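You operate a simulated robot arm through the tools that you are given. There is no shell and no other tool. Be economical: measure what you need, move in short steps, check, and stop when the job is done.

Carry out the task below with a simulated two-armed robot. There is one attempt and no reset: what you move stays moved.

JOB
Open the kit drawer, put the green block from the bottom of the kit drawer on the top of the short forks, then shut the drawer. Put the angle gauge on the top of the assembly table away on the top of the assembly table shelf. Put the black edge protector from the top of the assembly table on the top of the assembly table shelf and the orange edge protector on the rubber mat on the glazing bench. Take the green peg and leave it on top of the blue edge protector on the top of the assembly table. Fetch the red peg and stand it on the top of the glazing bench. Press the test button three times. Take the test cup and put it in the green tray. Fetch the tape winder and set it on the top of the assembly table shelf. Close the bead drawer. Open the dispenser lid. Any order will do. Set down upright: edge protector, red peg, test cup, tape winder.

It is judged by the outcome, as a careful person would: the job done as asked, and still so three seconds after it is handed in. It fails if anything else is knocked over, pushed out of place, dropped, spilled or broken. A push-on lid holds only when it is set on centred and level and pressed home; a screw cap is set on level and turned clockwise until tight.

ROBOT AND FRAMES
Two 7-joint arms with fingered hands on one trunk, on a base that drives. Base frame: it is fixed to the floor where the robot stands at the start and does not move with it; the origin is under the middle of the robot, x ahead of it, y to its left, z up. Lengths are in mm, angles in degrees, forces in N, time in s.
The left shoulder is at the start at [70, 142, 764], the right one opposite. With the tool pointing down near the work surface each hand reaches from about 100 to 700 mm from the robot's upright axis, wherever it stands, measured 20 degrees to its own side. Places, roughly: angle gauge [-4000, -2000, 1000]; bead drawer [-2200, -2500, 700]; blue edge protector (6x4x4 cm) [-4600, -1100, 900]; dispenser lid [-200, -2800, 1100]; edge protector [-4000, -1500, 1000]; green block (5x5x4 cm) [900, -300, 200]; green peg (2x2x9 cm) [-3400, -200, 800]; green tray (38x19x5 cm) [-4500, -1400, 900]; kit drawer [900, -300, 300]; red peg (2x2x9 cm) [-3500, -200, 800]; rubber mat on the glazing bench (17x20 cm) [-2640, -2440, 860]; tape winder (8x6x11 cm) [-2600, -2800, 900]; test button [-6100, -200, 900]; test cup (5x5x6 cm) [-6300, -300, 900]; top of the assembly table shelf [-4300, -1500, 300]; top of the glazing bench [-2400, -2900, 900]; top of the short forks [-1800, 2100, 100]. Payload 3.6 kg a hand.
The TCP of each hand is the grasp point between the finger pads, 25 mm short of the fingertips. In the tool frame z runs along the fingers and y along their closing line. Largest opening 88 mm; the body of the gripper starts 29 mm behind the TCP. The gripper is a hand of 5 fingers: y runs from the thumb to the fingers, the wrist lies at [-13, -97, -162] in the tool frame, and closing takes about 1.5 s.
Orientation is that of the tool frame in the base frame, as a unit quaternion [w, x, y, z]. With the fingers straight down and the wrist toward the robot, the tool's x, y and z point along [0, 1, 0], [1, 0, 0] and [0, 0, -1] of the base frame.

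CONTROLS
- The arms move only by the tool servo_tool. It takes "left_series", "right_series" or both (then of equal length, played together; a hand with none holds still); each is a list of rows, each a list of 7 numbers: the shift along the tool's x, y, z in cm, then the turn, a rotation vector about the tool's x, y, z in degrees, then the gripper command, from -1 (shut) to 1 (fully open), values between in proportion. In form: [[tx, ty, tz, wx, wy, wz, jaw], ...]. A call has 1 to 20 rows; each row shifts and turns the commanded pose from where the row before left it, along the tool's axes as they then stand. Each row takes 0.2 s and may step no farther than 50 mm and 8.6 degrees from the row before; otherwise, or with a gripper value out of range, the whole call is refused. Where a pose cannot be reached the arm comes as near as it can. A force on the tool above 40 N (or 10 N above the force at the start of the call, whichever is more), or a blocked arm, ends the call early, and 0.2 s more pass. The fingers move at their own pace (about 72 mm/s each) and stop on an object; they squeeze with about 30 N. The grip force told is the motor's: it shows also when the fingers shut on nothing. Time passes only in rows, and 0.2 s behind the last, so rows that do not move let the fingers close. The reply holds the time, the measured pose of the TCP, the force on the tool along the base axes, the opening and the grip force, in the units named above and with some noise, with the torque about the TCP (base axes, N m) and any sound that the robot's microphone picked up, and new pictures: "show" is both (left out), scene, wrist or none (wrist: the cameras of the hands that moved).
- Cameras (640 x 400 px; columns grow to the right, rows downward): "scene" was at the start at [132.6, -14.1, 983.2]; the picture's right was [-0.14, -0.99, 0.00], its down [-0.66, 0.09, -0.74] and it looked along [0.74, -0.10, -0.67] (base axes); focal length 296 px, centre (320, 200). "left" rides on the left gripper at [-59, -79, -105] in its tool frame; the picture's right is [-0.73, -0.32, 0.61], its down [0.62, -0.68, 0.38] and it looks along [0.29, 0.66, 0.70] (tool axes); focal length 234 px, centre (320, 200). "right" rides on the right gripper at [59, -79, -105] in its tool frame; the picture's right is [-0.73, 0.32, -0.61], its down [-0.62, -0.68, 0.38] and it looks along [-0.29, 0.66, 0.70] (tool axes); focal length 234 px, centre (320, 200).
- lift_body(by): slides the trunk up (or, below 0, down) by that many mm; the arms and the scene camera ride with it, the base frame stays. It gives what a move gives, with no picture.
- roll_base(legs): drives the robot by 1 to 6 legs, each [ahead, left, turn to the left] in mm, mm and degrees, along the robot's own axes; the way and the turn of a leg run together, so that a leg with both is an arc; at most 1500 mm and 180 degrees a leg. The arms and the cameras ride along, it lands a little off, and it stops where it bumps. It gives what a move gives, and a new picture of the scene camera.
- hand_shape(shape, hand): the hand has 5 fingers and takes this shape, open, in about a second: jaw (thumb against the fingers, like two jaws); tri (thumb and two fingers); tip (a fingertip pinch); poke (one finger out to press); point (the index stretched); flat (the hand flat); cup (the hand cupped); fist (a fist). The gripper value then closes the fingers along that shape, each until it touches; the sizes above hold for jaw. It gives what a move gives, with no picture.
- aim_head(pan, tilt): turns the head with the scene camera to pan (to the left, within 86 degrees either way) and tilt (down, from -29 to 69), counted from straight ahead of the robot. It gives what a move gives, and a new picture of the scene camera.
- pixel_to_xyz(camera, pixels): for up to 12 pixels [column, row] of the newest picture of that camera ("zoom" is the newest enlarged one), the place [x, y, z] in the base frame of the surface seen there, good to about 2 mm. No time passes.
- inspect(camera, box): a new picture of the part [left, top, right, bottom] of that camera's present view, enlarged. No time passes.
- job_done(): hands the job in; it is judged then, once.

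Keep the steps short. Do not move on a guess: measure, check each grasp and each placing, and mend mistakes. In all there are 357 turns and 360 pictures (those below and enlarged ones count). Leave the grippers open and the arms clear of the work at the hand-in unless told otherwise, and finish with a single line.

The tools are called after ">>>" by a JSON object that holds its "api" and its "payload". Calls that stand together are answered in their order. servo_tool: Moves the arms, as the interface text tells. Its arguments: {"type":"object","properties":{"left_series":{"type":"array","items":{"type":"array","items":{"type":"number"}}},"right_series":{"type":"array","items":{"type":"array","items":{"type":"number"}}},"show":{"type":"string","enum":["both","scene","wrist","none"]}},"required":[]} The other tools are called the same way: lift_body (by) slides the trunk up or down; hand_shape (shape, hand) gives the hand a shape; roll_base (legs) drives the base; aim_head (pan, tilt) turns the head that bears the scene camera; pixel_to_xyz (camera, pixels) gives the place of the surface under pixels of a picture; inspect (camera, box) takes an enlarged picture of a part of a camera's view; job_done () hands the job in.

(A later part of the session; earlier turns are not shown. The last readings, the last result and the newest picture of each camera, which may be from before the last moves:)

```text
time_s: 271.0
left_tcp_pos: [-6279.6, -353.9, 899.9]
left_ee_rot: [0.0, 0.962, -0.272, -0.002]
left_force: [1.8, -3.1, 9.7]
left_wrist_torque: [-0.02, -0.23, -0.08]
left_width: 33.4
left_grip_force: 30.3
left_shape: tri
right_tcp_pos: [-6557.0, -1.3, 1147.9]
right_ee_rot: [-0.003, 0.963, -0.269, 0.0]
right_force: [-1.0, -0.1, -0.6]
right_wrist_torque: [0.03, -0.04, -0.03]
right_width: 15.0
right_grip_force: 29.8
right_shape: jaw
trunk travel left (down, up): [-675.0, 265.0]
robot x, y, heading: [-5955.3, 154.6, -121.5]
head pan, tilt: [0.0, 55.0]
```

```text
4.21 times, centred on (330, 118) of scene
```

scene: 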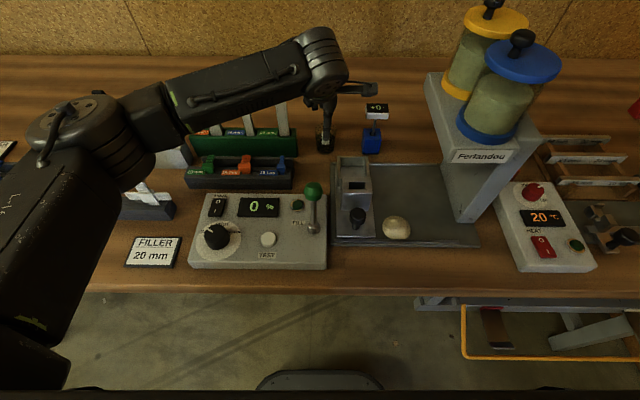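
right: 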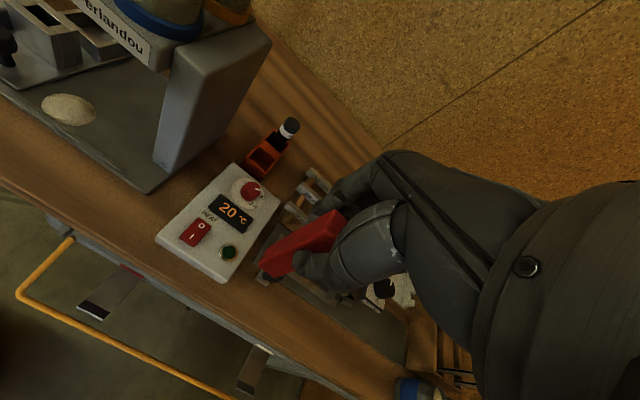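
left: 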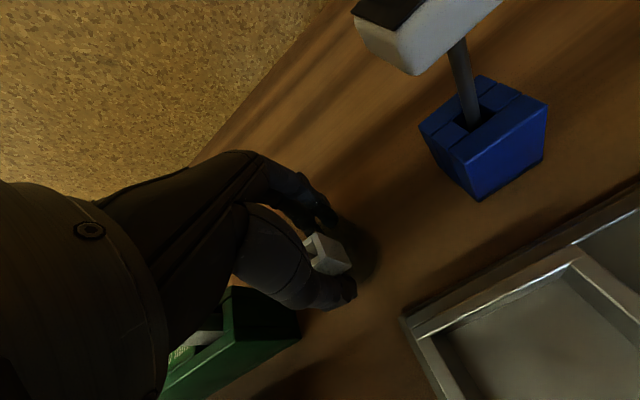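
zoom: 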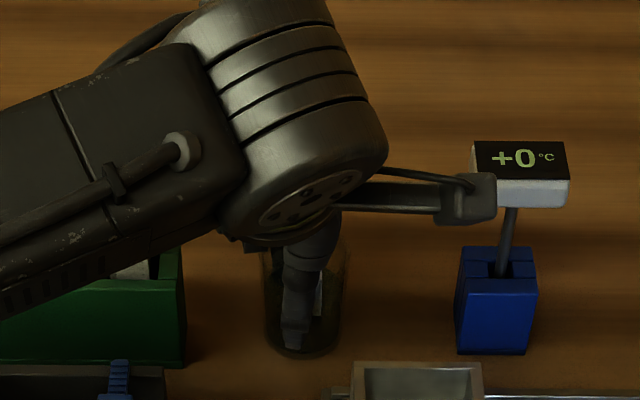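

Gripped at 33 (readings run low). Lift 3 cm gently and check.

>>> {"api": "servo_tool", "payload": {"left_series": [[0, 0, -0.5, 0, 0, 0, -1], [0, 0, -1, 0, 0, 0, -1], [0, 0, -1.5, 0, 0, 0, -1], [0, 0, 0, 0, 0, 0, -1]]}}

>>> {"api": "inspect", "payload": {"camera": "scene", "box": [260, 70, 400, 165]}}

```text
time_s: 272.0
left_tcp_pos: [-6282.3, -353.2, 929.4]
left_ee_rot: [-0.001, 0.962, -0.272, -0.001]
left_force: [0.3, -0.1, -1.3]
left_wrist_torque: [0.03, -0.01, -0.02]
left_width: 32.8
left_grip_force: 30.0
left_shape: tri
right_tcp_pos: [-6557.1, -0.9, 1147.7]
right_ee_rot: [-0.005, 0.963, -0.27, 0.0]
right_force: [-0.5, -0.3, -0.6]
right_wrist_torque: [-0.02, 0.0, 0.01]
right_width: 14.9
right_grip_force: 29.5
right_shape: jaw
trunk travel left (down, up): [-675.0, 265.0]
robot x, y, heading: [-5950.7, 155.5, -121.4]
head pan, tilt: [0.0, 55.0]
```

scene: 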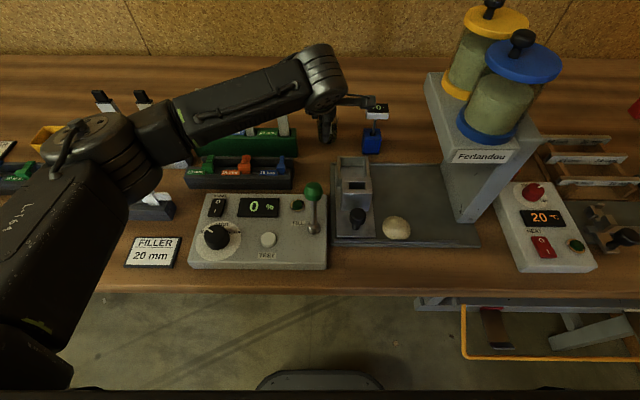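
left: 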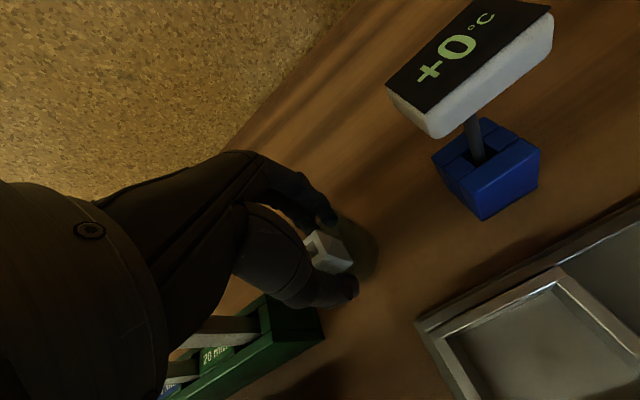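

```text
4.21 times, centred on (330, 118) of scene
```

zoom: 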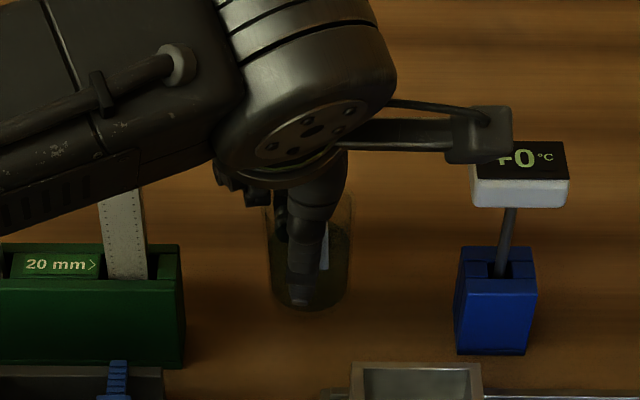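

Cup is held. Lift higher, back out, and drive left to the green tray.

>>> {"api": "servo_tool", "payload": {"left_series": [[0, 0, -3, 0, 0, 0, -1], [0, 0, -4, 0, 0, 0, -1], [0, 0, -4, 0, 0, 0, -1], [0, 0, -4, 0, 0, 0, -1], [0, 0, -4, 0, 0, 0, -1], [0, -3, 0, 0, 0, 0, -1], [0, -3, 0, 0, 0, 0, -1], [0, -3, 0, 0, 0, 0, -1]], "show": "none"}}

>>> {"api": "roll_base", "payload": {"legs": [[-330, 0, 0], [0, 1000, 0], [0, 950, 0]]}}

>>> {"api": "aim_head", "payload": {"pan": 5, "tilt": 48}}

```text
time_s: 273.8
left_tcp_pos: [-6237.3, -278.8, 1120.4]
left_ee_rot: [0.0, 0.962, -0.272, -0.001]
left_force: [0.4, -0.1, -0.6]
left_wrist_torque: [0.01, -0.01, 0.01]
left_width: 32.7
left_grip_force: 29.5
left_shape: tri
right_tcp_pos: [-6557.6, -0.6, 1148.1]
right_ee_rot: [-0.004, 0.963, -0.27, 0.001]
right_force: [-0.2, -0.6, -0.5]
right_wrist_torque: [0.01, -0.02, -0.01]
right_width: 15.1
right_grip_force: 29.5
right_shape: jaw
trunk travel left (down, up): [-675.0, 265.0]
robot x, y, heading: [-5955.5, 152.8, -121.6]
head pan, tilt: [0.0, 55.0]
```

```text
time_s: 285.5
left_tcp_pos: [-4386.5, -1043.1, 1120.7]
left_ee_rot: [-0.001, 0.961, -0.277, -0.001]
left_force: [0.3, -0.1, -1.1]
left_wrist_torque: [-0.02, 0.02, 0.03]
left_width: 32.7
left_grip_force: 30.1
left_shape: tri
right_tcp_pos: [-4704.1, -762.2, 1146.6]
right_ee_rot: [-0.004, 0.962, -0.274, 0.001]
right_force: [0.0, -0.2, -0.8]
right_wrist_torque: [-0.03, 0.0, 0.01]
right_width: 15.0
right_grip_force: 29.8
right_shape: jaw
trunk travel left (down, up): [-675.0, 265.0]
robot x, y, heading: [-4101.0, -614.0, -122.1]
head pan, tilt: [0.0, 55.0]
```

scene: 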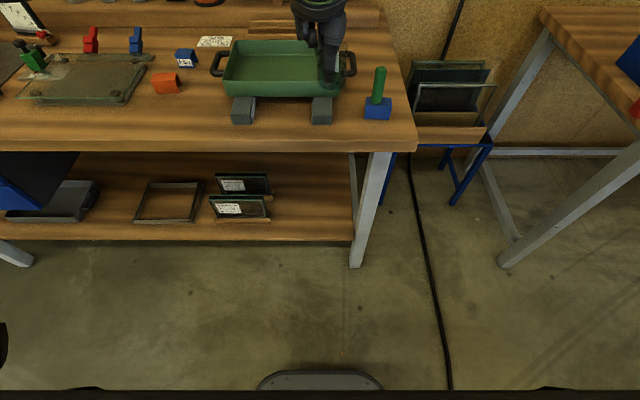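

```text
time_s: 286.2
left_tcp_pos: [-4385.2, -1042.5, 1121.1]
left_ee_rot: [-0.001, 0.961, -0.277, 0.0]
left_force: [-0.5, 0.1, -1.6]
left_wrist_torque: [0.01, -0.02, 0.01]
left_width: 32.5
left_grip_force: 30.0
left_shape: tri
right_tcp_pos: [-4704.1, -761.7, 1147.1]
right_ee_rot: [-0.005, 0.962, -0.274, 0.0]
right_force: [-0.5, 1.1, -0.5]
right_wrist_torque: [0.0, 0.0, 0.02]
right_width: 14.9
right_grip_force: 30.2
right_shape: jaw
trunk travel left (down, up): [-675.0, 265.0]
robot x, y, heading: [-4098.0, -612.5, -121.9]
head pan, tilt: [5.0, 48.0]
```

scene: 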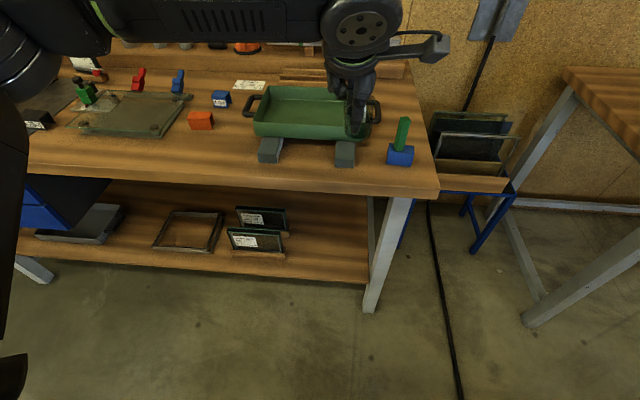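

Peg still stands. Measure the tray interior.

>>> {"api": "pixel_to_xyz", "payload": {"camera": "scene", "pixels": [[300, 105], [290, 115], [330, 115], [260, 112], [260, 92], [350, 90], [270, 95], [345, 128], [255, 128], [310, 124], [340, 95]]}}

>>> {"api": "inspect", "payload": {"camera": "scene", "box": [220, 50, 420, 175]}}

```text
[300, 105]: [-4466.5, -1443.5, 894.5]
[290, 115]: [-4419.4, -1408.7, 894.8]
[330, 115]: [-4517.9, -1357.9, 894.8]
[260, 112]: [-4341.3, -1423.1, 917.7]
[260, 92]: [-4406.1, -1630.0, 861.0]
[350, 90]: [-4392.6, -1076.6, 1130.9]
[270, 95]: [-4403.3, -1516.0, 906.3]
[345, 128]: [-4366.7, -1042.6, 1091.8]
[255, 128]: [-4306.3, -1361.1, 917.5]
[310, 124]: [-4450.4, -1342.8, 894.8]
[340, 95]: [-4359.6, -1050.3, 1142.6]
```

```text
3.20 times, centred on (320, 112) of scene
```

zoom: 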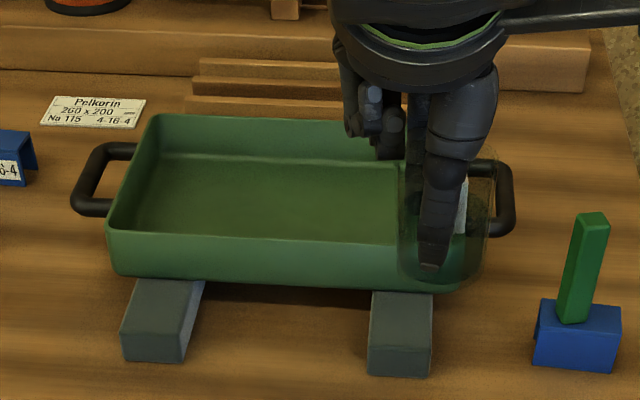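

Tray floor z≈895, target (-4465,-1395). Drive ahead 280 and move the cup over the tray.

>>> {"api": "roll_base", "payload": {"legs": [[280, 0, 0]]}}

>>> {"api": "servo_tool", "payload": {"left_series": [[3, 1.5, 0, 0, 0, 0, -1], [3, 1.5, 0, 0, 0, 0, -1], [3, 1.5, 0, 0, 0, 0, -1], [2.5, 1.5, 0, 0, 0, 0, -1], [0, 0, 0, 0, 0, 0, -1]]}}

```text
time_s: 288.1
left_tcp_pos: [-4530.5, -1273.9, 1121.4]
left_ee_rot: [-0.001, 0.961, -0.277, -0.001]
left_force: [0.7, 0.8, -1.3]
left_wrist_torque: [-0.03, -0.01, -0.01]
left_width: 32.8
left_grip_force: 30.0
left_shape: tri
right_tcp_pos: [-4849.7, -993.7, 1147.6]
right_ee_rot: [-0.004, 0.961, -0.275, 0.0]
right_force: [0.7, 0.2, -0.9]
right_wrist_torque: [-0.01, 0.02, -0.03]
right_width: 15.2
right_grip_force: 29.6
right_shape: jaw
trunk travel left (down, up): [-675.0, 265.0]
robot x, y, heading: [-4241.3, -846.0, -122.3]
head pan, tilt: [5.0, 48.0]
```

scene: 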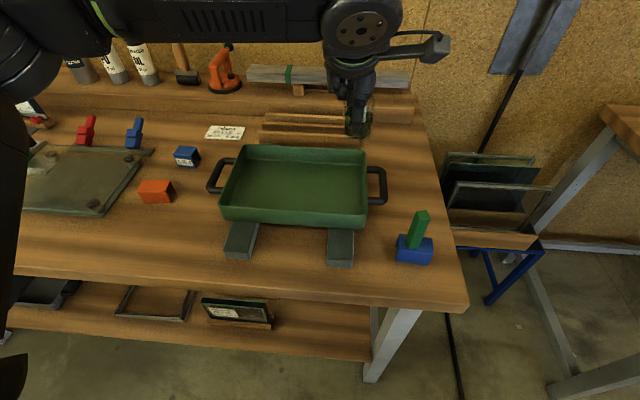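

```text
time_s: 289.3
left_tcp_pos: [-4462.0, -1386.0, 1122.3]
left_ee_rot: [0.0, 0.961, -0.278, 0.0]
left_force: [0.2, 0.0, -1.1]
left_wrist_torque: [-0.03, 0.0, 0.03]
left_width: 32.2
left_grip_force: 30.2
left_shape: tri
right_tcp_pos: [-4850.0, -993.4, 1147.6]
right_ee_rot: [-0.004, 0.961, -0.275, 0.0]
right_force: [0.0, 0.2, -0.4]
right_wrist_torque: [0.02, -0.02, 0.03]
right_width: 14.8
right_grip_force: 29.9
right_shape: jaw
trunk travel left (down, up): [-675.0, 265.0]
robot x, y, heading: [-4244.6, -845.9, -121.9]
head pan, tilt: [5.0, 48.0]
```

scene: 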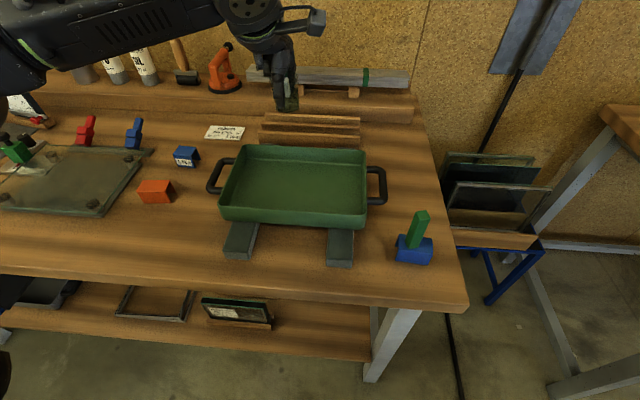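
left: 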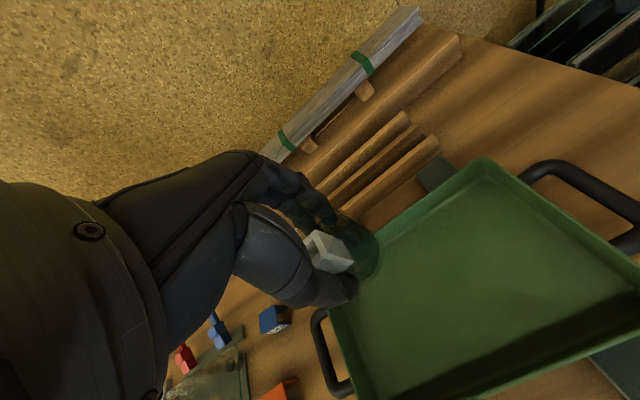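

>>> {"api": "pixel_to_xyz", "payload": {"camera": "scene", "pixels": [[290, 185], [245, 170], [345, 170], [235, 205], [350, 205], [290, 170], [295, 205], [285, 100]]}}

```text
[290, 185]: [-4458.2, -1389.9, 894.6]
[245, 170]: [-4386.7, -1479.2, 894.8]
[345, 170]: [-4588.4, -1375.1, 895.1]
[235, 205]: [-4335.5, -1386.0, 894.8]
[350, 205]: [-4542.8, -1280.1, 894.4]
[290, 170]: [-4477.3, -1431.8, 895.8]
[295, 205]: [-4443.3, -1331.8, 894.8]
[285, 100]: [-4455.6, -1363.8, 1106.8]
```

Centred over the tray. Descend.

>>> {"api": "servo_tool", "payload": {"left_series": [[0, 0.5, 4, 0, 0, 0, -1], [0, 0, 4, 0, 0, 0, -1], [0, 0, 4, 0, 0, 0, -1], [0, 0, 3, 0, 0, 0, -1], [0, 0, 1.5, 0, 0, 0, -1], [0, 0, 0, 0, 0, 0, -1]]}}

>>> {"api": "inspect", "payload": {"camera": "scene", "box": [200, 110, 400, 260]}}

```text
time_s: 290.7
left_tcp_pos: [-4466.9, -1391.2, 958.1]
left_ee_rot: [-0.002, 0.961, -0.277, -0.001]
left_force: [-0.2, -0.2, -0.5]
left_wrist_torque: [0.0, 0.01, -0.01]
left_width: 32.2
left_grip_force: 30.8
left_shape: tri
right_tcp_pos: [-4849.3, -993.7, 1147.4]
right_ee_rot: [-0.005, 0.961, -0.275, 0.001]
right_force: [-0.4, -1.3, -0.4]
right_wrist_torque: [0.0, 0.05, 0.01]
right_width: 15.1
right_grip_force: 29.9
right_shape: jaw
trunk travel left (down, up): [-675.0, 265.0]
robot x, y, heading: [-4245.4, -843.7, -122.0]
head pan, tilt: [5.0, 48.0]
```

scene: 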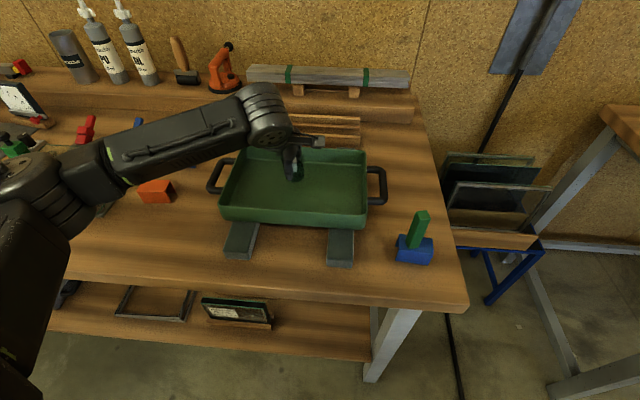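
left: 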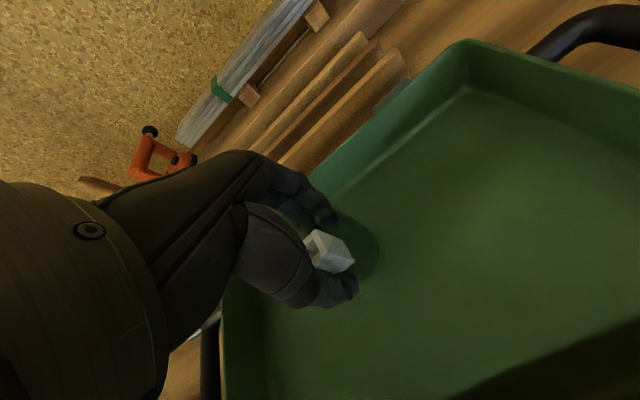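

```text
2.67 times, centred on (300, 185) of scene
```

zoom: 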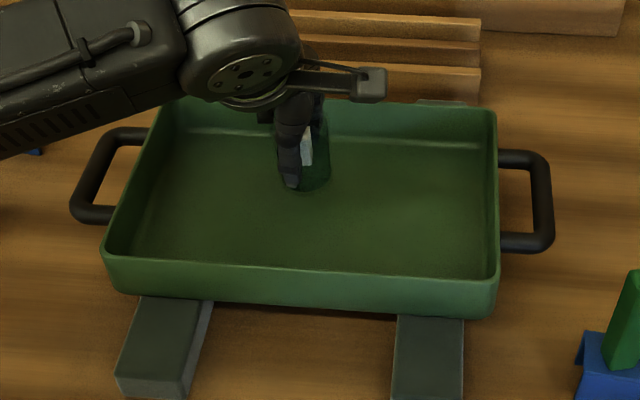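

>>> {"api": "servo_tool", "payload": {"left_series": [[0, -0.3, 1, 0, 0, 0, -1], [0, 0, 0.6, 0, 0, 0, -1], [0, 0, 0.4, 0, 0, 0, -1], [0, 0, 0.2, 0, 0, 0, -1], [0, 0, 0, 0, 0, 0, -1]], "show": "none"}}

```text
time_s: 291.9
left_tcp_pos: [-4464.8, -1388.3, 936.1]
left_ee_rot: [0.001, 0.961, -0.277, -0.002]
left_force: [-0.8, -0.7, 5.4]
left_wrist_torque: [0.05, 0.02, -0.02]
left_width: 32.7
left_grip_force: 30.4
left_shape: tri
right_tcp_pos: [-4849.8, -994.1, 1146.9]
right_ee_rot: [-0.004, 0.961, -0.275, 0.001]
right_force: [0.0, -1.7, -0.1]
right_wrist_torque: [-0.04, 0.0, 0.01]
right_width: 14.9
right_grip_force: 30.2
right_shape: jaw
trunk travel left (down, up): [-675.0, 265.0]
robot x, y, heading: [-4244.0, -844.2, -122.1]
head pan, tilt: [5.0, 48.0]
```

Contact (5 N). Open gradually and rise.

>>> {"api": "servo_tool", "payload": {"left_series": [[0, 0, 0, 0, 0, 0, -0.5], [0, 0, 0, 0, 0, 0, -0.2], [0, 0, 0, 0, 0, 0, 0.1], [0, 0, 0, 0, 0, 0, 0.5], [0, 0, 0, 0, 0, 0, 1], [0, 0, 0, 0, 0, 0, 1], [0, 0, -2, 0, 0, 0, 1], [0, 0, -4, 0, 0, 0, 1], [0, 0, -5, 0, 0, 0, 1], [0, 0, -5, 0, 0, 0, 1], [0, -4, 0, 0, 0, 0, 1]]}}

>>> {"api": "inspect", "payload": {"camera": "scene", "box": [200, 110, 440, 270]}}

```text
time_s: 294.3
left_tcp_pos: [-4443.2, -1354.1, 1095.8]
left_ee_rot: [-0.001, 0.961, -0.277, -0.002]
left_force: [1.2, 0.0, -0.2]
left_wrist_torque: [-0.04, 0.03, 0.01]
left_width: 87.6
left_grip_force: 0.0
left_shape: tri
right_tcp_pos: [-4847.0, -992.8, 1147.9]
right_ee_rot: [-0.003, 0.961, -0.275, 0.0]
right_force: [-0.1, 0.3, -0.9]
right_wrist_torque: [-0.01, 0.01, 0.0]
right_width: 15.0
right_grip_force: 30.2
right_shape: jaw
trunk travel left (down, up): [-675.0, 265.0]
robot x, y, heading: [-4243.6, -844.1, -121.9]
head pan, tilt: [5.0, 48.0]
```

scene: 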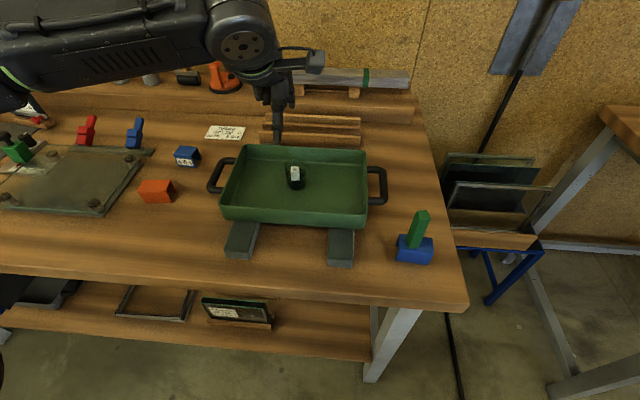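
left: 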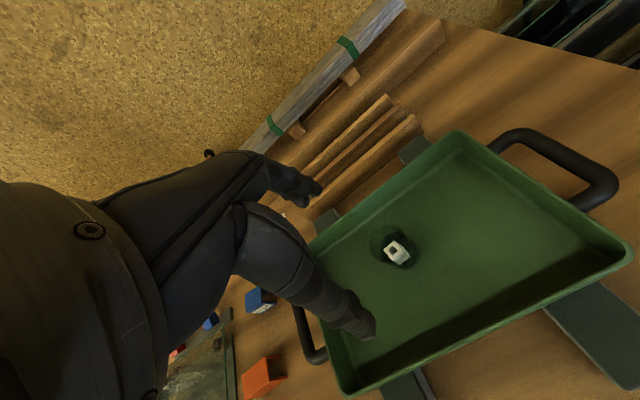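

```text
2.50 times, centred on (320, 190) of scene
```

zoom: 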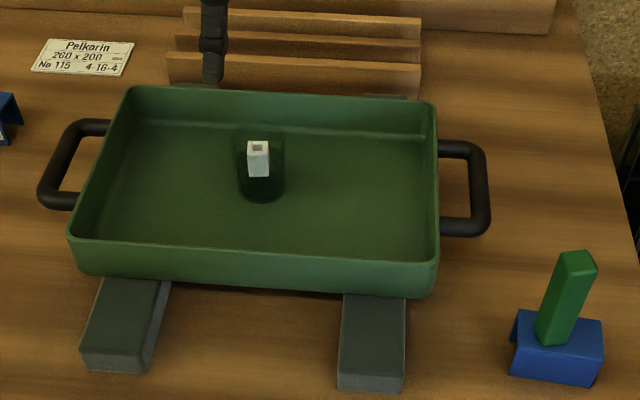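

The cup stands in the tray. Now go left for the black protector and the angle gauge: back off and strafe left, then look.

>>> {"api": "hand_shape", "payload": {"hand": "left", "shape": "jaw"}}

>>> {"api": "roll_base", "payload": {"legs": [[-280, 0, 0], [0, 720, 0]]}}

>>> {"api": "aim_head", "payload": {"pan": 5, "tilt": 42}}

```text
time_s: 295.2
left_tcp_pos: [-4444.7, -1355.4, 1094.0]
left_ee_rot: [0.0, 0.961, -0.277, -0.002]
left_force: [0.2, 0.0, 0.1]
left_wrist_torque: [-0.02, 0.01, -0.01]
left_width: 87.9
left_grip_force: 0.0
left_shape: jaw
right_tcp_pos: [-4848.3, -993.5, 1146.3]
right_ee_rot: [-0.004, 0.961, -0.275, 0.0]
right_force: [0.3, -0.5, -0.2]
right_wrist_torque: [0.03, 0.02, -0.01]
right_width: 15.0
right_grip_force: 30.2
right_shape: jaw
trunk travel left (down, up): [-675.0, 265.0]
robot x, y, heading: [-4243.4, -844.5, -122.2]
head pan, tilt: [5.0, 48.0]
```

```text
time_s: 300.6
left_tcp_pos: [-3691.4, -1494.1, 1095.0]
left_ee_rot: [0.0, 0.962, -0.275, -0.001]
left_force: [0.3, -0.7, -0.3]
left_wrist_torque: [0.03, 0.01, -0.01]
left_width: 87.9
left_grip_force: 0.0
left_shape: jaw
right_tcp_pos: [-4098.0, -1135.2, 1148.1]
right_ee_rot: [-0.004, 0.962, -0.272, 0.0]
right_force: [0.6, -0.2, -0.5]
right_wrist_torque: [0.0, 0.04, 0.01]
right_width: 14.9
right_grip_force: 30.1
right_shape: jaw
trunk travel left (down, up): [-675.0, 265.0]
robot x, y, heading: [-3494.7, -980.0, -121.9]
head pan, tilt: [5.0, 48.0]
```

scene: 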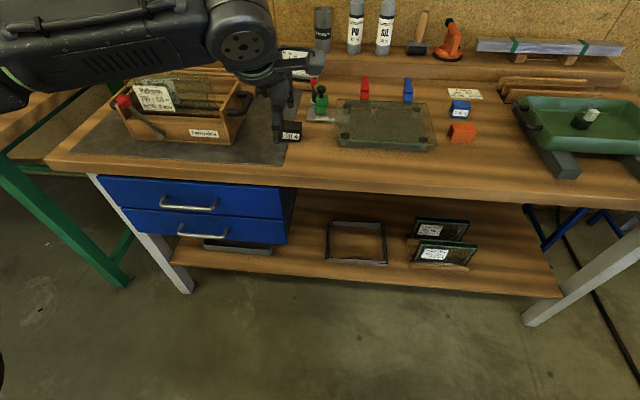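

```text
time_s: 301.3
left_tcp_pos: [-3690.9, -1493.6, 1095.0]
left_ee_rot: [-0.001, 0.962, -0.274, -0.002]
left_force: [0.0, 0.3, 0.6]
left_wrist_torque: [-0.02, -0.03, 0.01]
left_width: 87.8
left_grip_force: 0.0
left_shape: jaw
right_tcp_pos: [-4098.0, -1135.5, 1146.7]
right_ee_rot: [-0.004, 0.962, -0.272, 0.001]
right_force: [-0.3, 0.3, -0.6]
right_wrist_torque: [0.0, -0.04, 0.02]
right_width: 14.6
right_grip_force: 29.8
right_shape: jaw
trunk travel left (down, up): [-675.0, 265.0]
robot x, y, heading: [-3495.2, -977.8, -121.7]
head pan, tilt: [5.0, 42.0]
```

scene: 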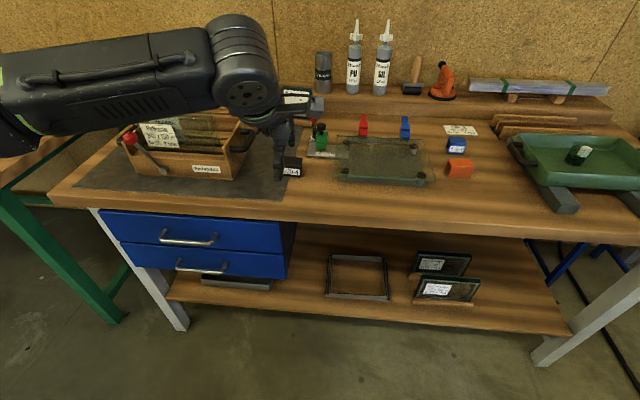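

Move the left hand out of the view to see the gauge near (297,97).

>>> {"api": "servo_tool", "payload": {"left_series": [[4, -3, 0, 0, 0, 0, 1], [4, -3, 0, 0, 0, 0, 1], [4, -3, 0, 0, 0, 0, 1], [0, 0, 0, 0, 0, 0, 1]], "show": "none"}}

>>> {"api": "inspect", "payload": {"camera": "scene", "box": [240, 60, 500, 220]}}

>>> {"api": "inspect", "payload": {"camera": "scene", "box": [160, 220, 600, 360]}}

```text
time_s: 302.3
left_tcp_pos: [-3542.8, -1482.1, 1098.0]
left_ee_rot: [-0.001, 0.962, -0.275, 0.0]
left_force: [-0.1, 1.1, -0.3]
left_wrist_torque: [0.01, -0.02, -0.01]
left_width: 87.6
left_grip_force: 0.0
left_shape: jaw
right_tcp_pos: [-4100.1, -1136.4, 1146.8]
right_ee_rot: [-0.005, 0.963, -0.271, 0.001]
right_force: [-0.9, -0.6, -1.3]
right_wrist_torque: [0.01, -0.03, 0.0]
right_width: 15.1
right_grip_force: 30.0
right_shape: jaw
trunk travel left (down, up): [-675.0, 265.0]
robot x, y, heading: [-3495.6, -977.5, -121.9]
head pan, tilt: [5.0, 42.0]
```

```text
2.46 times, centred on (370, 140) of scene
```

zoom: 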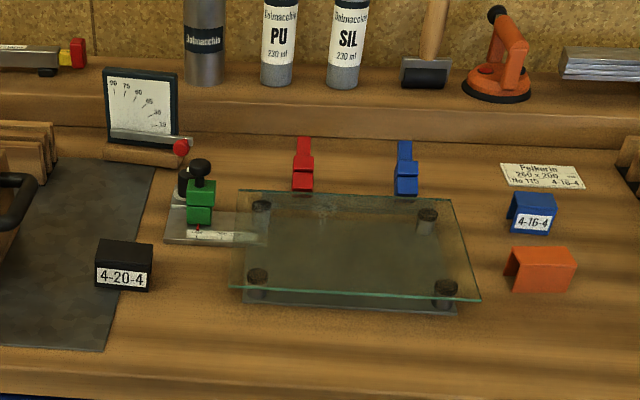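

```text
1.45 times, centred on (380, 290) of scene
```

zoom: 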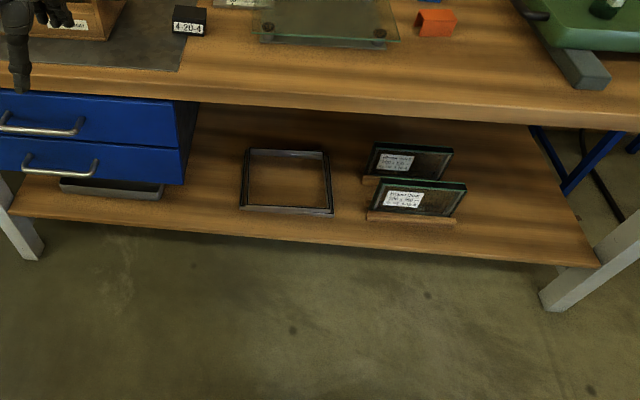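

>>> {"api": "pixel_to_xyz", "payload": {"camera": "scene", "pixels": [[283, 88], [310, 91], [296, 105], [286, 114], [311, 117], [313, 119], [284, 122], [315, 126], [300, 121], [290, 178], [296, 164], [283, 172]]}}

>>> {"api": "inspect", "payload": {"camera": "scene", "box": [265, 75, 345, 190]}}

```text
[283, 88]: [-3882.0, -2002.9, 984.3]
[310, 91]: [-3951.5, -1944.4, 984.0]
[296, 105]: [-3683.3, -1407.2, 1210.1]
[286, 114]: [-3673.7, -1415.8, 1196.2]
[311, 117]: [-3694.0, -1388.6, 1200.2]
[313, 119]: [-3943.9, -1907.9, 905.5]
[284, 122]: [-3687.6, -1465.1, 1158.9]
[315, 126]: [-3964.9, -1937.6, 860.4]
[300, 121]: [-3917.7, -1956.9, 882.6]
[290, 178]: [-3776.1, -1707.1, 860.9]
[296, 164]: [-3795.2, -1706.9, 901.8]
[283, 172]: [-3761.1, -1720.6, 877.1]
```

```text
3.48 times, centred on (305, 132) of scene
```

zoom: 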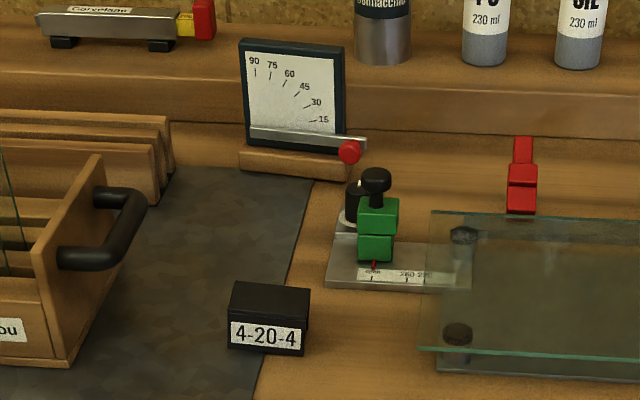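

>>> {"api": "pixel_to_xyz", "payload": {"camera": "zoom", "pixels": [[245, 45], [340, 55], [290, 90], [250, 125], [330, 135], [245, 160], [340, 172], [349, 152], [290, 160], [340, 100], [300, 133]]}}

>>> {"api": "pixel_to_xyz", "payload": {"camera": "zoom", "pixels": [[235, 288], [305, 295], [265, 300], [230, 345], [302, 352], [300, 325], [235, 320], [270, 285]]}}

```text
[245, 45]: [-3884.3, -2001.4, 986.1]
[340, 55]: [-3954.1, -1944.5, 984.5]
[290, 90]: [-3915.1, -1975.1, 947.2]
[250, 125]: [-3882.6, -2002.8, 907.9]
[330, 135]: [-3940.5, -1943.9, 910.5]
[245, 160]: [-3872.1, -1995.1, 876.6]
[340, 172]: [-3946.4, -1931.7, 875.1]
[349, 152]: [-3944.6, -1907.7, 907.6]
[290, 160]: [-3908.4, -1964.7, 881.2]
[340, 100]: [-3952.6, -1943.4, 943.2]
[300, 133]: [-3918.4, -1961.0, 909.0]
```

```text
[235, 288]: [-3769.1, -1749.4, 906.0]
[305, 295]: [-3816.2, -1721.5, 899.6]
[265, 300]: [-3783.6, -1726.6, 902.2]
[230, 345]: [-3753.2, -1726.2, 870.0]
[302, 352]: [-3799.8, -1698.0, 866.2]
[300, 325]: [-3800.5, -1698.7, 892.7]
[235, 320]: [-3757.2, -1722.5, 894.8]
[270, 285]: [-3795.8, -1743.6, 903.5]
```

>>> {"api": "pixel_to_xyz", "payload": {"camera": "zoom", "pixels": [[200, 85], [400, 80], [400, 110], [420, 140], [382, 55], [382, 20], [180, 40], [210, 20], [160, 130], [376, 180], [130, 195], [375, 210]]}}

>>> {"api": "pixel_to_xyz", "payload": {"camera": "scene", "pixels": [[300, 300], [400, 318], [500, 325], [250, 250], [310, 250], [400, 250], [520, 290], [220, 170], [440, 300], [330, 292], [390, 298]]}}

```text
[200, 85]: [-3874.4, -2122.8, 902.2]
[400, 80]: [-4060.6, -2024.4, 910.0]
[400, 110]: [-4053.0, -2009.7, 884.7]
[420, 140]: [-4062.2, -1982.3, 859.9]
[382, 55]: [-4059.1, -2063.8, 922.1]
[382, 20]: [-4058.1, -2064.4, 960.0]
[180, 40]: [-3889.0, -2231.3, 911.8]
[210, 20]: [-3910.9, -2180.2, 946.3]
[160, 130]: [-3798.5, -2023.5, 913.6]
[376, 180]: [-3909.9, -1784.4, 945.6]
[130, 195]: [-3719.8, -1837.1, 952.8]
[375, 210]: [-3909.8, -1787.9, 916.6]
```

```text
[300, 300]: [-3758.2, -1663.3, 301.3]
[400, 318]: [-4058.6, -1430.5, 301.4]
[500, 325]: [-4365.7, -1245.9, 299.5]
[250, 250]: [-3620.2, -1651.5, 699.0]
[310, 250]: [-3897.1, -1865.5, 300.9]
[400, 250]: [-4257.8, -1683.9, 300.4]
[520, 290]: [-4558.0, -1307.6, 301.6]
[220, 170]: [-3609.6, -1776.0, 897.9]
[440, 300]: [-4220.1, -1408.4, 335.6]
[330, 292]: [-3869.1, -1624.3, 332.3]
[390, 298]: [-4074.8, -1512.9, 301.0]
```

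Gauge board ≈ from (-3884,-2001) to (-3954,-1944), top z 985. Drive ahead 330, then yaw the left hand 7° to match it.

>>> {"api": "roll_base", "payload": {"legs": [[330, 0, 0]]}}

>>> {"api": "servo_tool", "payload": {"left_series": [[-4, 2.5, 0, 0, 0, 3.5, 0.4], [-4, 2.5, 0, 0, 0, 3.5, 0.4], [0, 0, 0, 0, 0, 0, 0.4]]}}

```text
time_s: 304.5
left_tcp_pos: [-3712.0, -1762.4, 1098.3]
left_ee_rot: [-0.001, 0.962, -0.272, -0.002]
left_force: [0.4, 0.0, -1.1]
left_wrist_torque: [-0.02, 0.01, -0.02]
left_width: 87.8
left_grip_force: 0.0
left_shape: jaw
right_tcp_pos: [-4270.0, -1415.7, 1148.4]
right_ee_rot: [-0.004, 0.963, -0.269, 0.0]
right_force: [0.1, 0.4, -0.4]
right_wrist_torque: [0.01, -0.01, -0.01]
right_width: 14.7
right_grip_force: 30.0
right_shape: jaw
trunk travel left (down, up): [-675.0, 265.0]
robot x, y, heading: [-3668.8, -1258.6, -121.7]
head pan, tilt: [5.0, 42.0]
```

scene: 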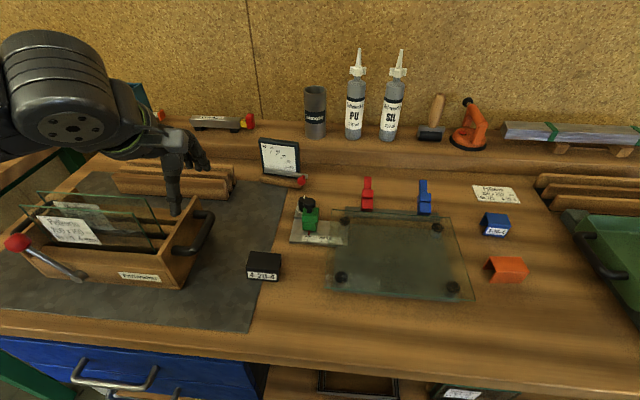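

```text
time_s: 305.3
left_tcp_pos: [-3806.4, -1755.6, 1097.7]
left_ee_rot: [0.0, 0.944, -0.331, -0.002]
left_force: [-0.3, -0.2, 0.7]
left_wrist_torque: [0.01, 0.03, -0.02]
left_width: 62.0
left_grip_force: 0.0
left_shape: jaw
right_tcp_pos: [-4269.4, -1415.9, 1147.8]
right_ee_rot: [-0.004, 0.963, -0.27, 0.0]
right_force: [0.4, 0.2, -0.4]
right_wrist_torque: [0.02, -0.02, -0.02]
right_width: 15.3
right_grip_force: 29.6
right_shape: jaw
trunk travel left (down, up): [-675.0, 265.0]
robot x, y, heading: [-3663.6, -1258.3, -121.4]
head pan, tilt: [5.0, 42.0]
```

scene: 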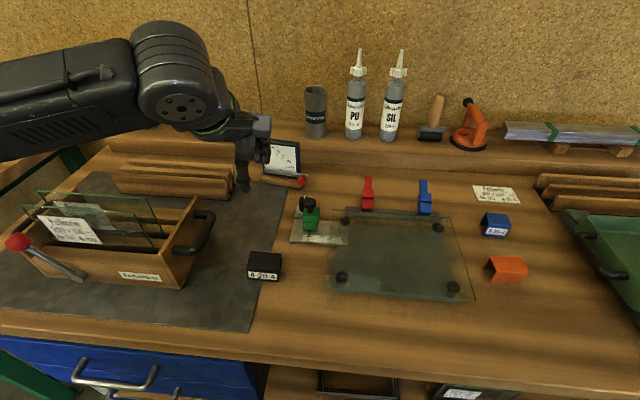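
left: 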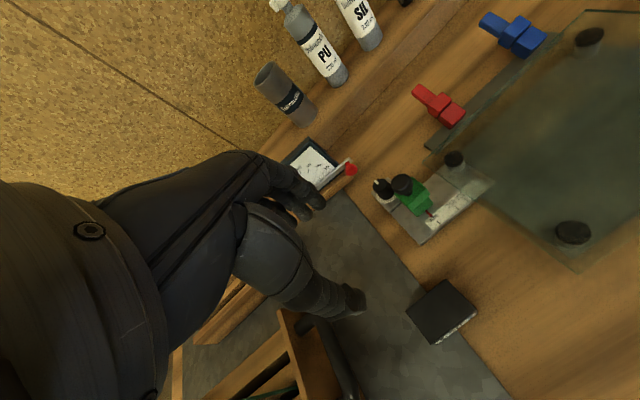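

>>> {"api": "servo_tool", "payload": {"left_series": [[0.8, 4.1, 0, 0, 0, 0, 0.4], [0.8, 4.1, 0, 0, 0, 0, 0.4], [0.8, 4.1, 0, 0, 0, 0, 0.4], [0.8, 4.1, 0, 0, 0, 0, 0.4], [0.8, 4.1, 0, 0, 0, 0, 0.4], [0.7, 4.1, 0, 0, 0, 0, 0.4], [0, 0, 0, 0, 0, 0, 0.4]]}}

>>> {"api": "inspect", "payload": {"camera": "scene", "box": [200, 80, 360, 200]}}

```text
time_s: 306.9
left_tcp_pos: [-3925.1, -1979.7, 1097.4]
left_ee_rot: [-0.001, 0.944, -0.331, -0.001]
left_force: [-0.6, 1.0, 0.3]
left_wrist_torque: [0.0, 0.01, 0.0]
left_width: 61.5
left_grip_force: 0.0
left_shape: jaw
right_tcp_pos: [-4270.0, -1415.6, 1147.7]
right_ee_rot: [-0.005, 0.963, -0.27, 0.0]
right_force: [0.7, 0.1, -0.4]
right_wrist_torque: [-0.05, 0.0, -0.01]
right_width: 15.1
right_grip_force: 30.5
right_shape: jaw
trunk travel left (down, up): [-675.0, 265.0]
robot x, y, heading: [-3669.8, -1258.3, -121.5]
head pan, tilt: [5.0, 42.0]
```

scene: 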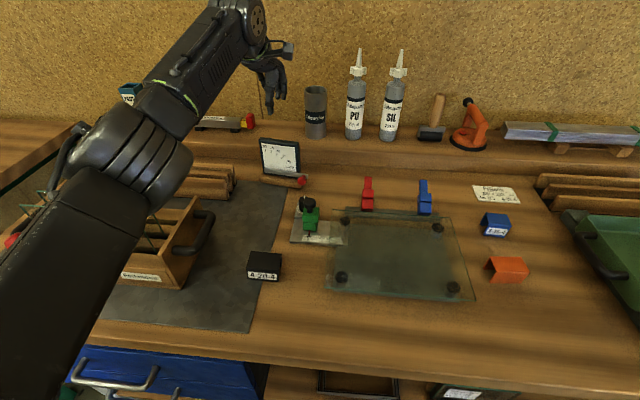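
left: 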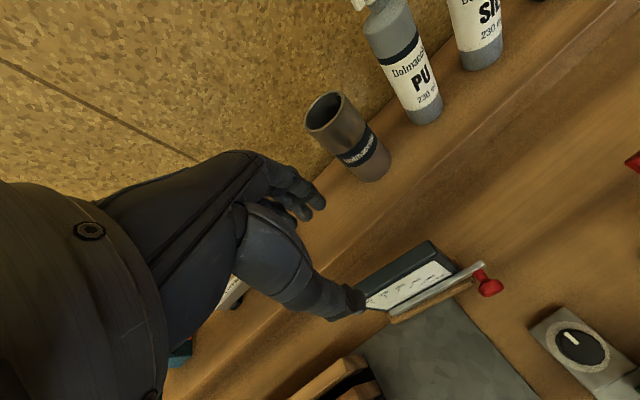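

```text
3.33 times, centred on (280, 140) of scene
```

zoom: 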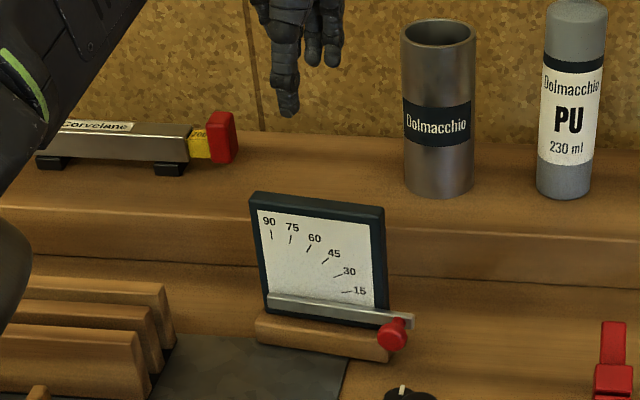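

>>> {"api": "inspect", "payload": {"camera": "left", "box": [340, 220, 500, 340]}}

>>> {"api": "pixel_to_xyz", "payload": {"camera": "zoom", "pixels": [[100, 235], [250, 150], [358, 75], [375, 110], [355, 92], [120, 265], [245, 175], [240, 135]]}}

```text
3.33 times, centred on (420, 280) of left
```

zoom: 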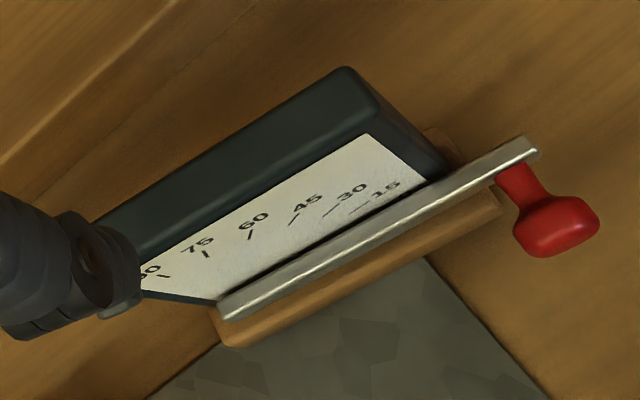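

```text
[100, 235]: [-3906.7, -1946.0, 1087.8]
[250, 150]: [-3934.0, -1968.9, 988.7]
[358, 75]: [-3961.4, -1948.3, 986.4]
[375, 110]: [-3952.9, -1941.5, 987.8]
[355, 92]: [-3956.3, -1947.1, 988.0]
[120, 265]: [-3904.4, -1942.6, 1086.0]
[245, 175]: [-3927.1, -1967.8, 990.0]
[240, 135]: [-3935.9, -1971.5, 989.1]
```

Correct by -7 mm and descend to z≈962, then close.

>>> {"api": "servo_tool", "payload": {"left_series": [[0, -0.7, 4, 0, 0, 0, 0.4], [0, 0, 4, 0, 0, 0, 0.4], [0, 0, 3.5, 0, 0, 0, 0.4], [0, 0, 2, 0, 0, 0, 0.4], [0, 0, 0, 0, 0, 0, 0.4], [0, 0, 0, 0, 0, 0, -1], [0, 0, 0, 0, 0, 0, -1], [0, 0, 0, 0, 0, 0, -1], [0, 0, 0, 0, 0, 0, -1], [0, 0, 0, 0, 0, 0, -1]]}}

>>> {"api": "inspect", "payload": {"camera": "scene", "box": [200, 80, 360, 200]}}

```text
time_s: 309.1
left_tcp_pos: [-3919.6, -1976.5, 964.9]
left_ee_rot: [0.0, 0.944, -0.331, -0.002]
left_force: [0.7, 0.0, 0.9]
left_wrist_torque: [-0.03, 0.01, -0.01]
left_width: 10.1
left_grip_force: 29.6
left_shape: jaw
right_tcp_pos: [-4270.4, -1416.3, 1147.3]
right_ee_rot: [-0.005, 0.963, -0.27, 0.0]
right_force: [-0.4, 0.0, -0.3]
right_wrist_torque: [0.0, 0.02, 0.0]
right_width: 14.9
right_grip_force: 29.6
right_shape: jaw
trunk travel left (down, up): [-675.0, 265.0]
robot x, y, heading: [-3669.8, -1259.2, -121.5]
head pan, tilt: [5.0, 42.0]
```

scene: 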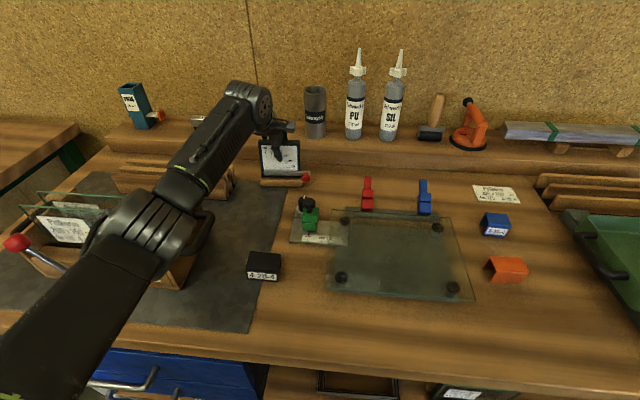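
left: 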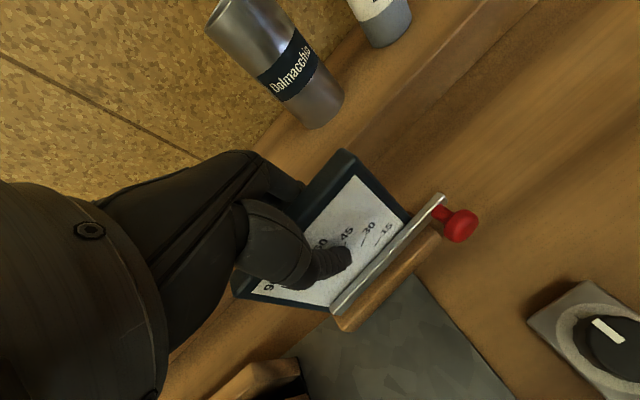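

```text
3.33 times, centred on (280, 140) of scene
```

zoom: 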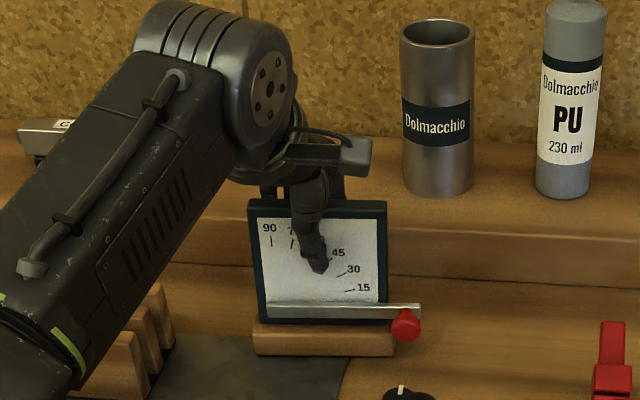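

Gripped. Lift and retract along the same path.

>>> {"api": "servo_tool", "payload": {"left_series": [[0, 0, -1, 0, 0, 0, -1], [0, 0, -3, 0, 0, 0, -1], [0, 0, -4, 0, 0, 0, -1], [0, 0, -4, 0, 0, 0, -1], [0, 0, -4, 0, 0, 0, -1], [-0.8, -4.1, 0, 0, 0, 0, -1], [-0.8, -4.1, 0, 0, 0, 0, -1], [-0.8, -4.1, 0, 0, 0, 0, -1], [-0.8, -4.1, 0, 0, 0, 0, -1], [-0.8, -4.1, 0, 0, 0, 0, -1], [-0.8, -4.1, 0, 0, 0, 0, -1], [0, 0, 0, 0, 0, 0, -1]]}}

```text
time_s: 311.7
left_tcp_pos: [-3922.4, -1977.2, 1121.8]
left_ee_rot: [-0.001, 0.944, -0.331, -0.001]
left_force: [0.6, 0.7, -2.4]
left_wrist_torque: [0.04, 0.02, 0.02]
left_width: 9.9
left_grip_force: 30.0
left_shape: jaw
left hand out of reach, approached as far as the arm can: row 6, 7, 8, 9, 10, 11
right_tcp_pos: [-4270.5, -1417.0, 1147.6]
right_ee_rot: [-0.004, 0.963, -0.269, 0.0]
right_force: [0.3, 0.1, -0.5]
right_wrist_torque: [0.01, 0.01, -0.01]
right_width: 15.1
right_grip_force: 30.4
right_shape: jaw
trunk travel left (down, up): [-675.0, 265.0]
robot x, y, heading: [-3672.2, -1260.6, -121.6]
head pan, tilt: [5.0, 42.0]
```

scene: 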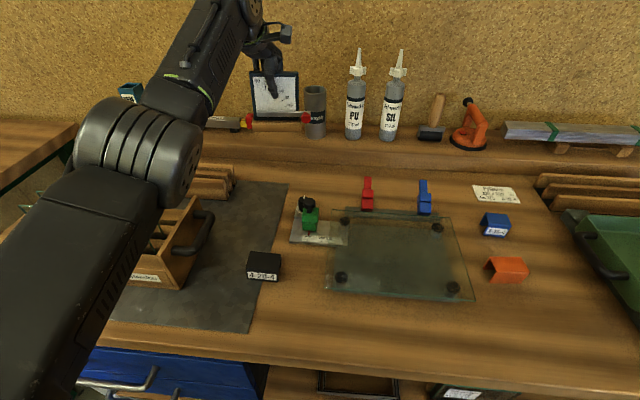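
left: 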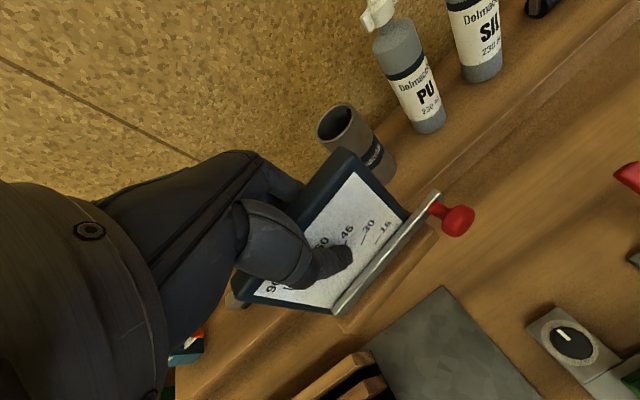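

The arm can't fold that way from here; back the base off instead.

>>> {"api": "roll_base", "payload": {"legs": [[-380, 0, 0]]}}

>>> {"api": "servo_tool", "payload": {"left_series": [[0, -2, -1, 0, 0, -3.5, -1], [0, -2, -1, 0, 0, -3.5, -1], [0, -3, 0, 0, 0, 0, -1], [0, -3, 0, 0, 0, 0, -1], [0, -3, 0, 0, 0, 0, -1], [0, -3, 0, 0, 0, 0, -1], [0, -3, 0, 0, 0, 0, -1]], "show": "scene"}}

```text
time_s: 314.1
left_tcp_pos: [-3725.6, -1649.9, 1122.9]
left_ee_rot: [-0.002, 0.943, -0.333, -0.001]
left_force: [0.2, 0.0, -2.0]
left_wrist_torque: [-0.02, 0.01, 0.02]
left_width: 10.3
left_grip_force: 29.8
left_shape: jaw
right_tcp_pos: [-4069.7, -1087.8, 1147.0]
right_ee_rot: [-0.004, 0.962, -0.273, 0.001]
right_force: [-0.4, 0.6, -0.5]
right_wrist_torque: [0.02, 0.03, 0.02]
right_width: 15.0
right_grip_force: 30.0
right_shape: jaw
trunk travel left (down, up): [-675.0, 265.0]
robot x, y, heading: [-3469.1, -935.2, -121.5]
head pan, tilt: [5.0, 42.0]
```

scene: 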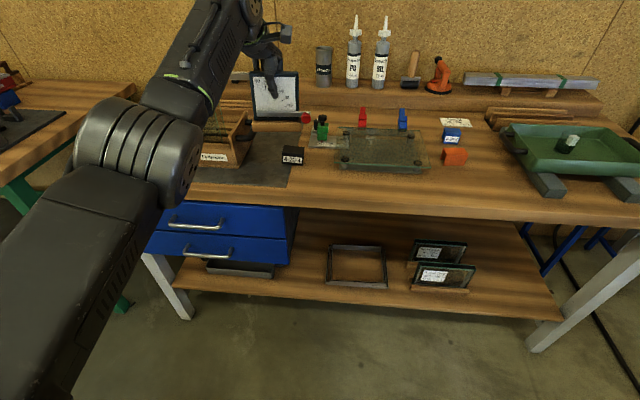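

```text
time_s: 315.7
left_tcp_pos: [-3621.3, -1490.3, 1142.5]
left_ee_rot: [-0.001, 0.962, -0.274, -0.002]
left_force: [0.0, -0.2, -1.9]
left_wrist_torque: [-0.02, 0.01, -0.03]
left_width: 10.0
left_grip_force: 30.0
left_shape: jaw
left hand out of reach, approached as far as the arm can: row 1
right_tcp_pos: [-4068.5, -1086.5, 1147.9]
right_ee_rot: [-0.005, 0.962, -0.272, 0.001]
right_force: [0.4, 0.0, 0.1]
right_wrist_torque: [0.01, -0.02, 0.0]
right_width: 14.9
right_grip_force: 30.3
right_shape: jaw
trunk travel left (down, up): [-675.0, 265.0]
robot x, y, heading: [-3468.7, -933.3, -122.0]
head pan, tilt: [5.0, 42.0]
```

scene: 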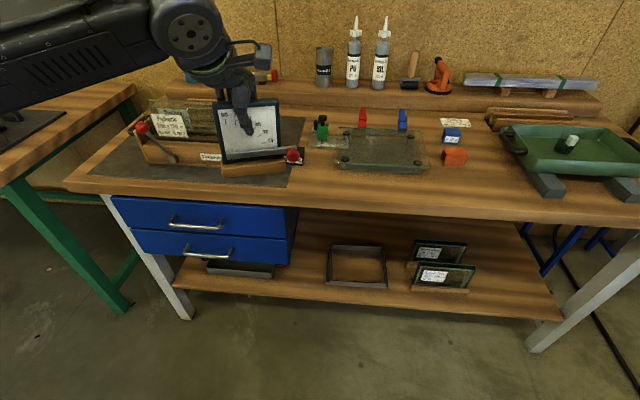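

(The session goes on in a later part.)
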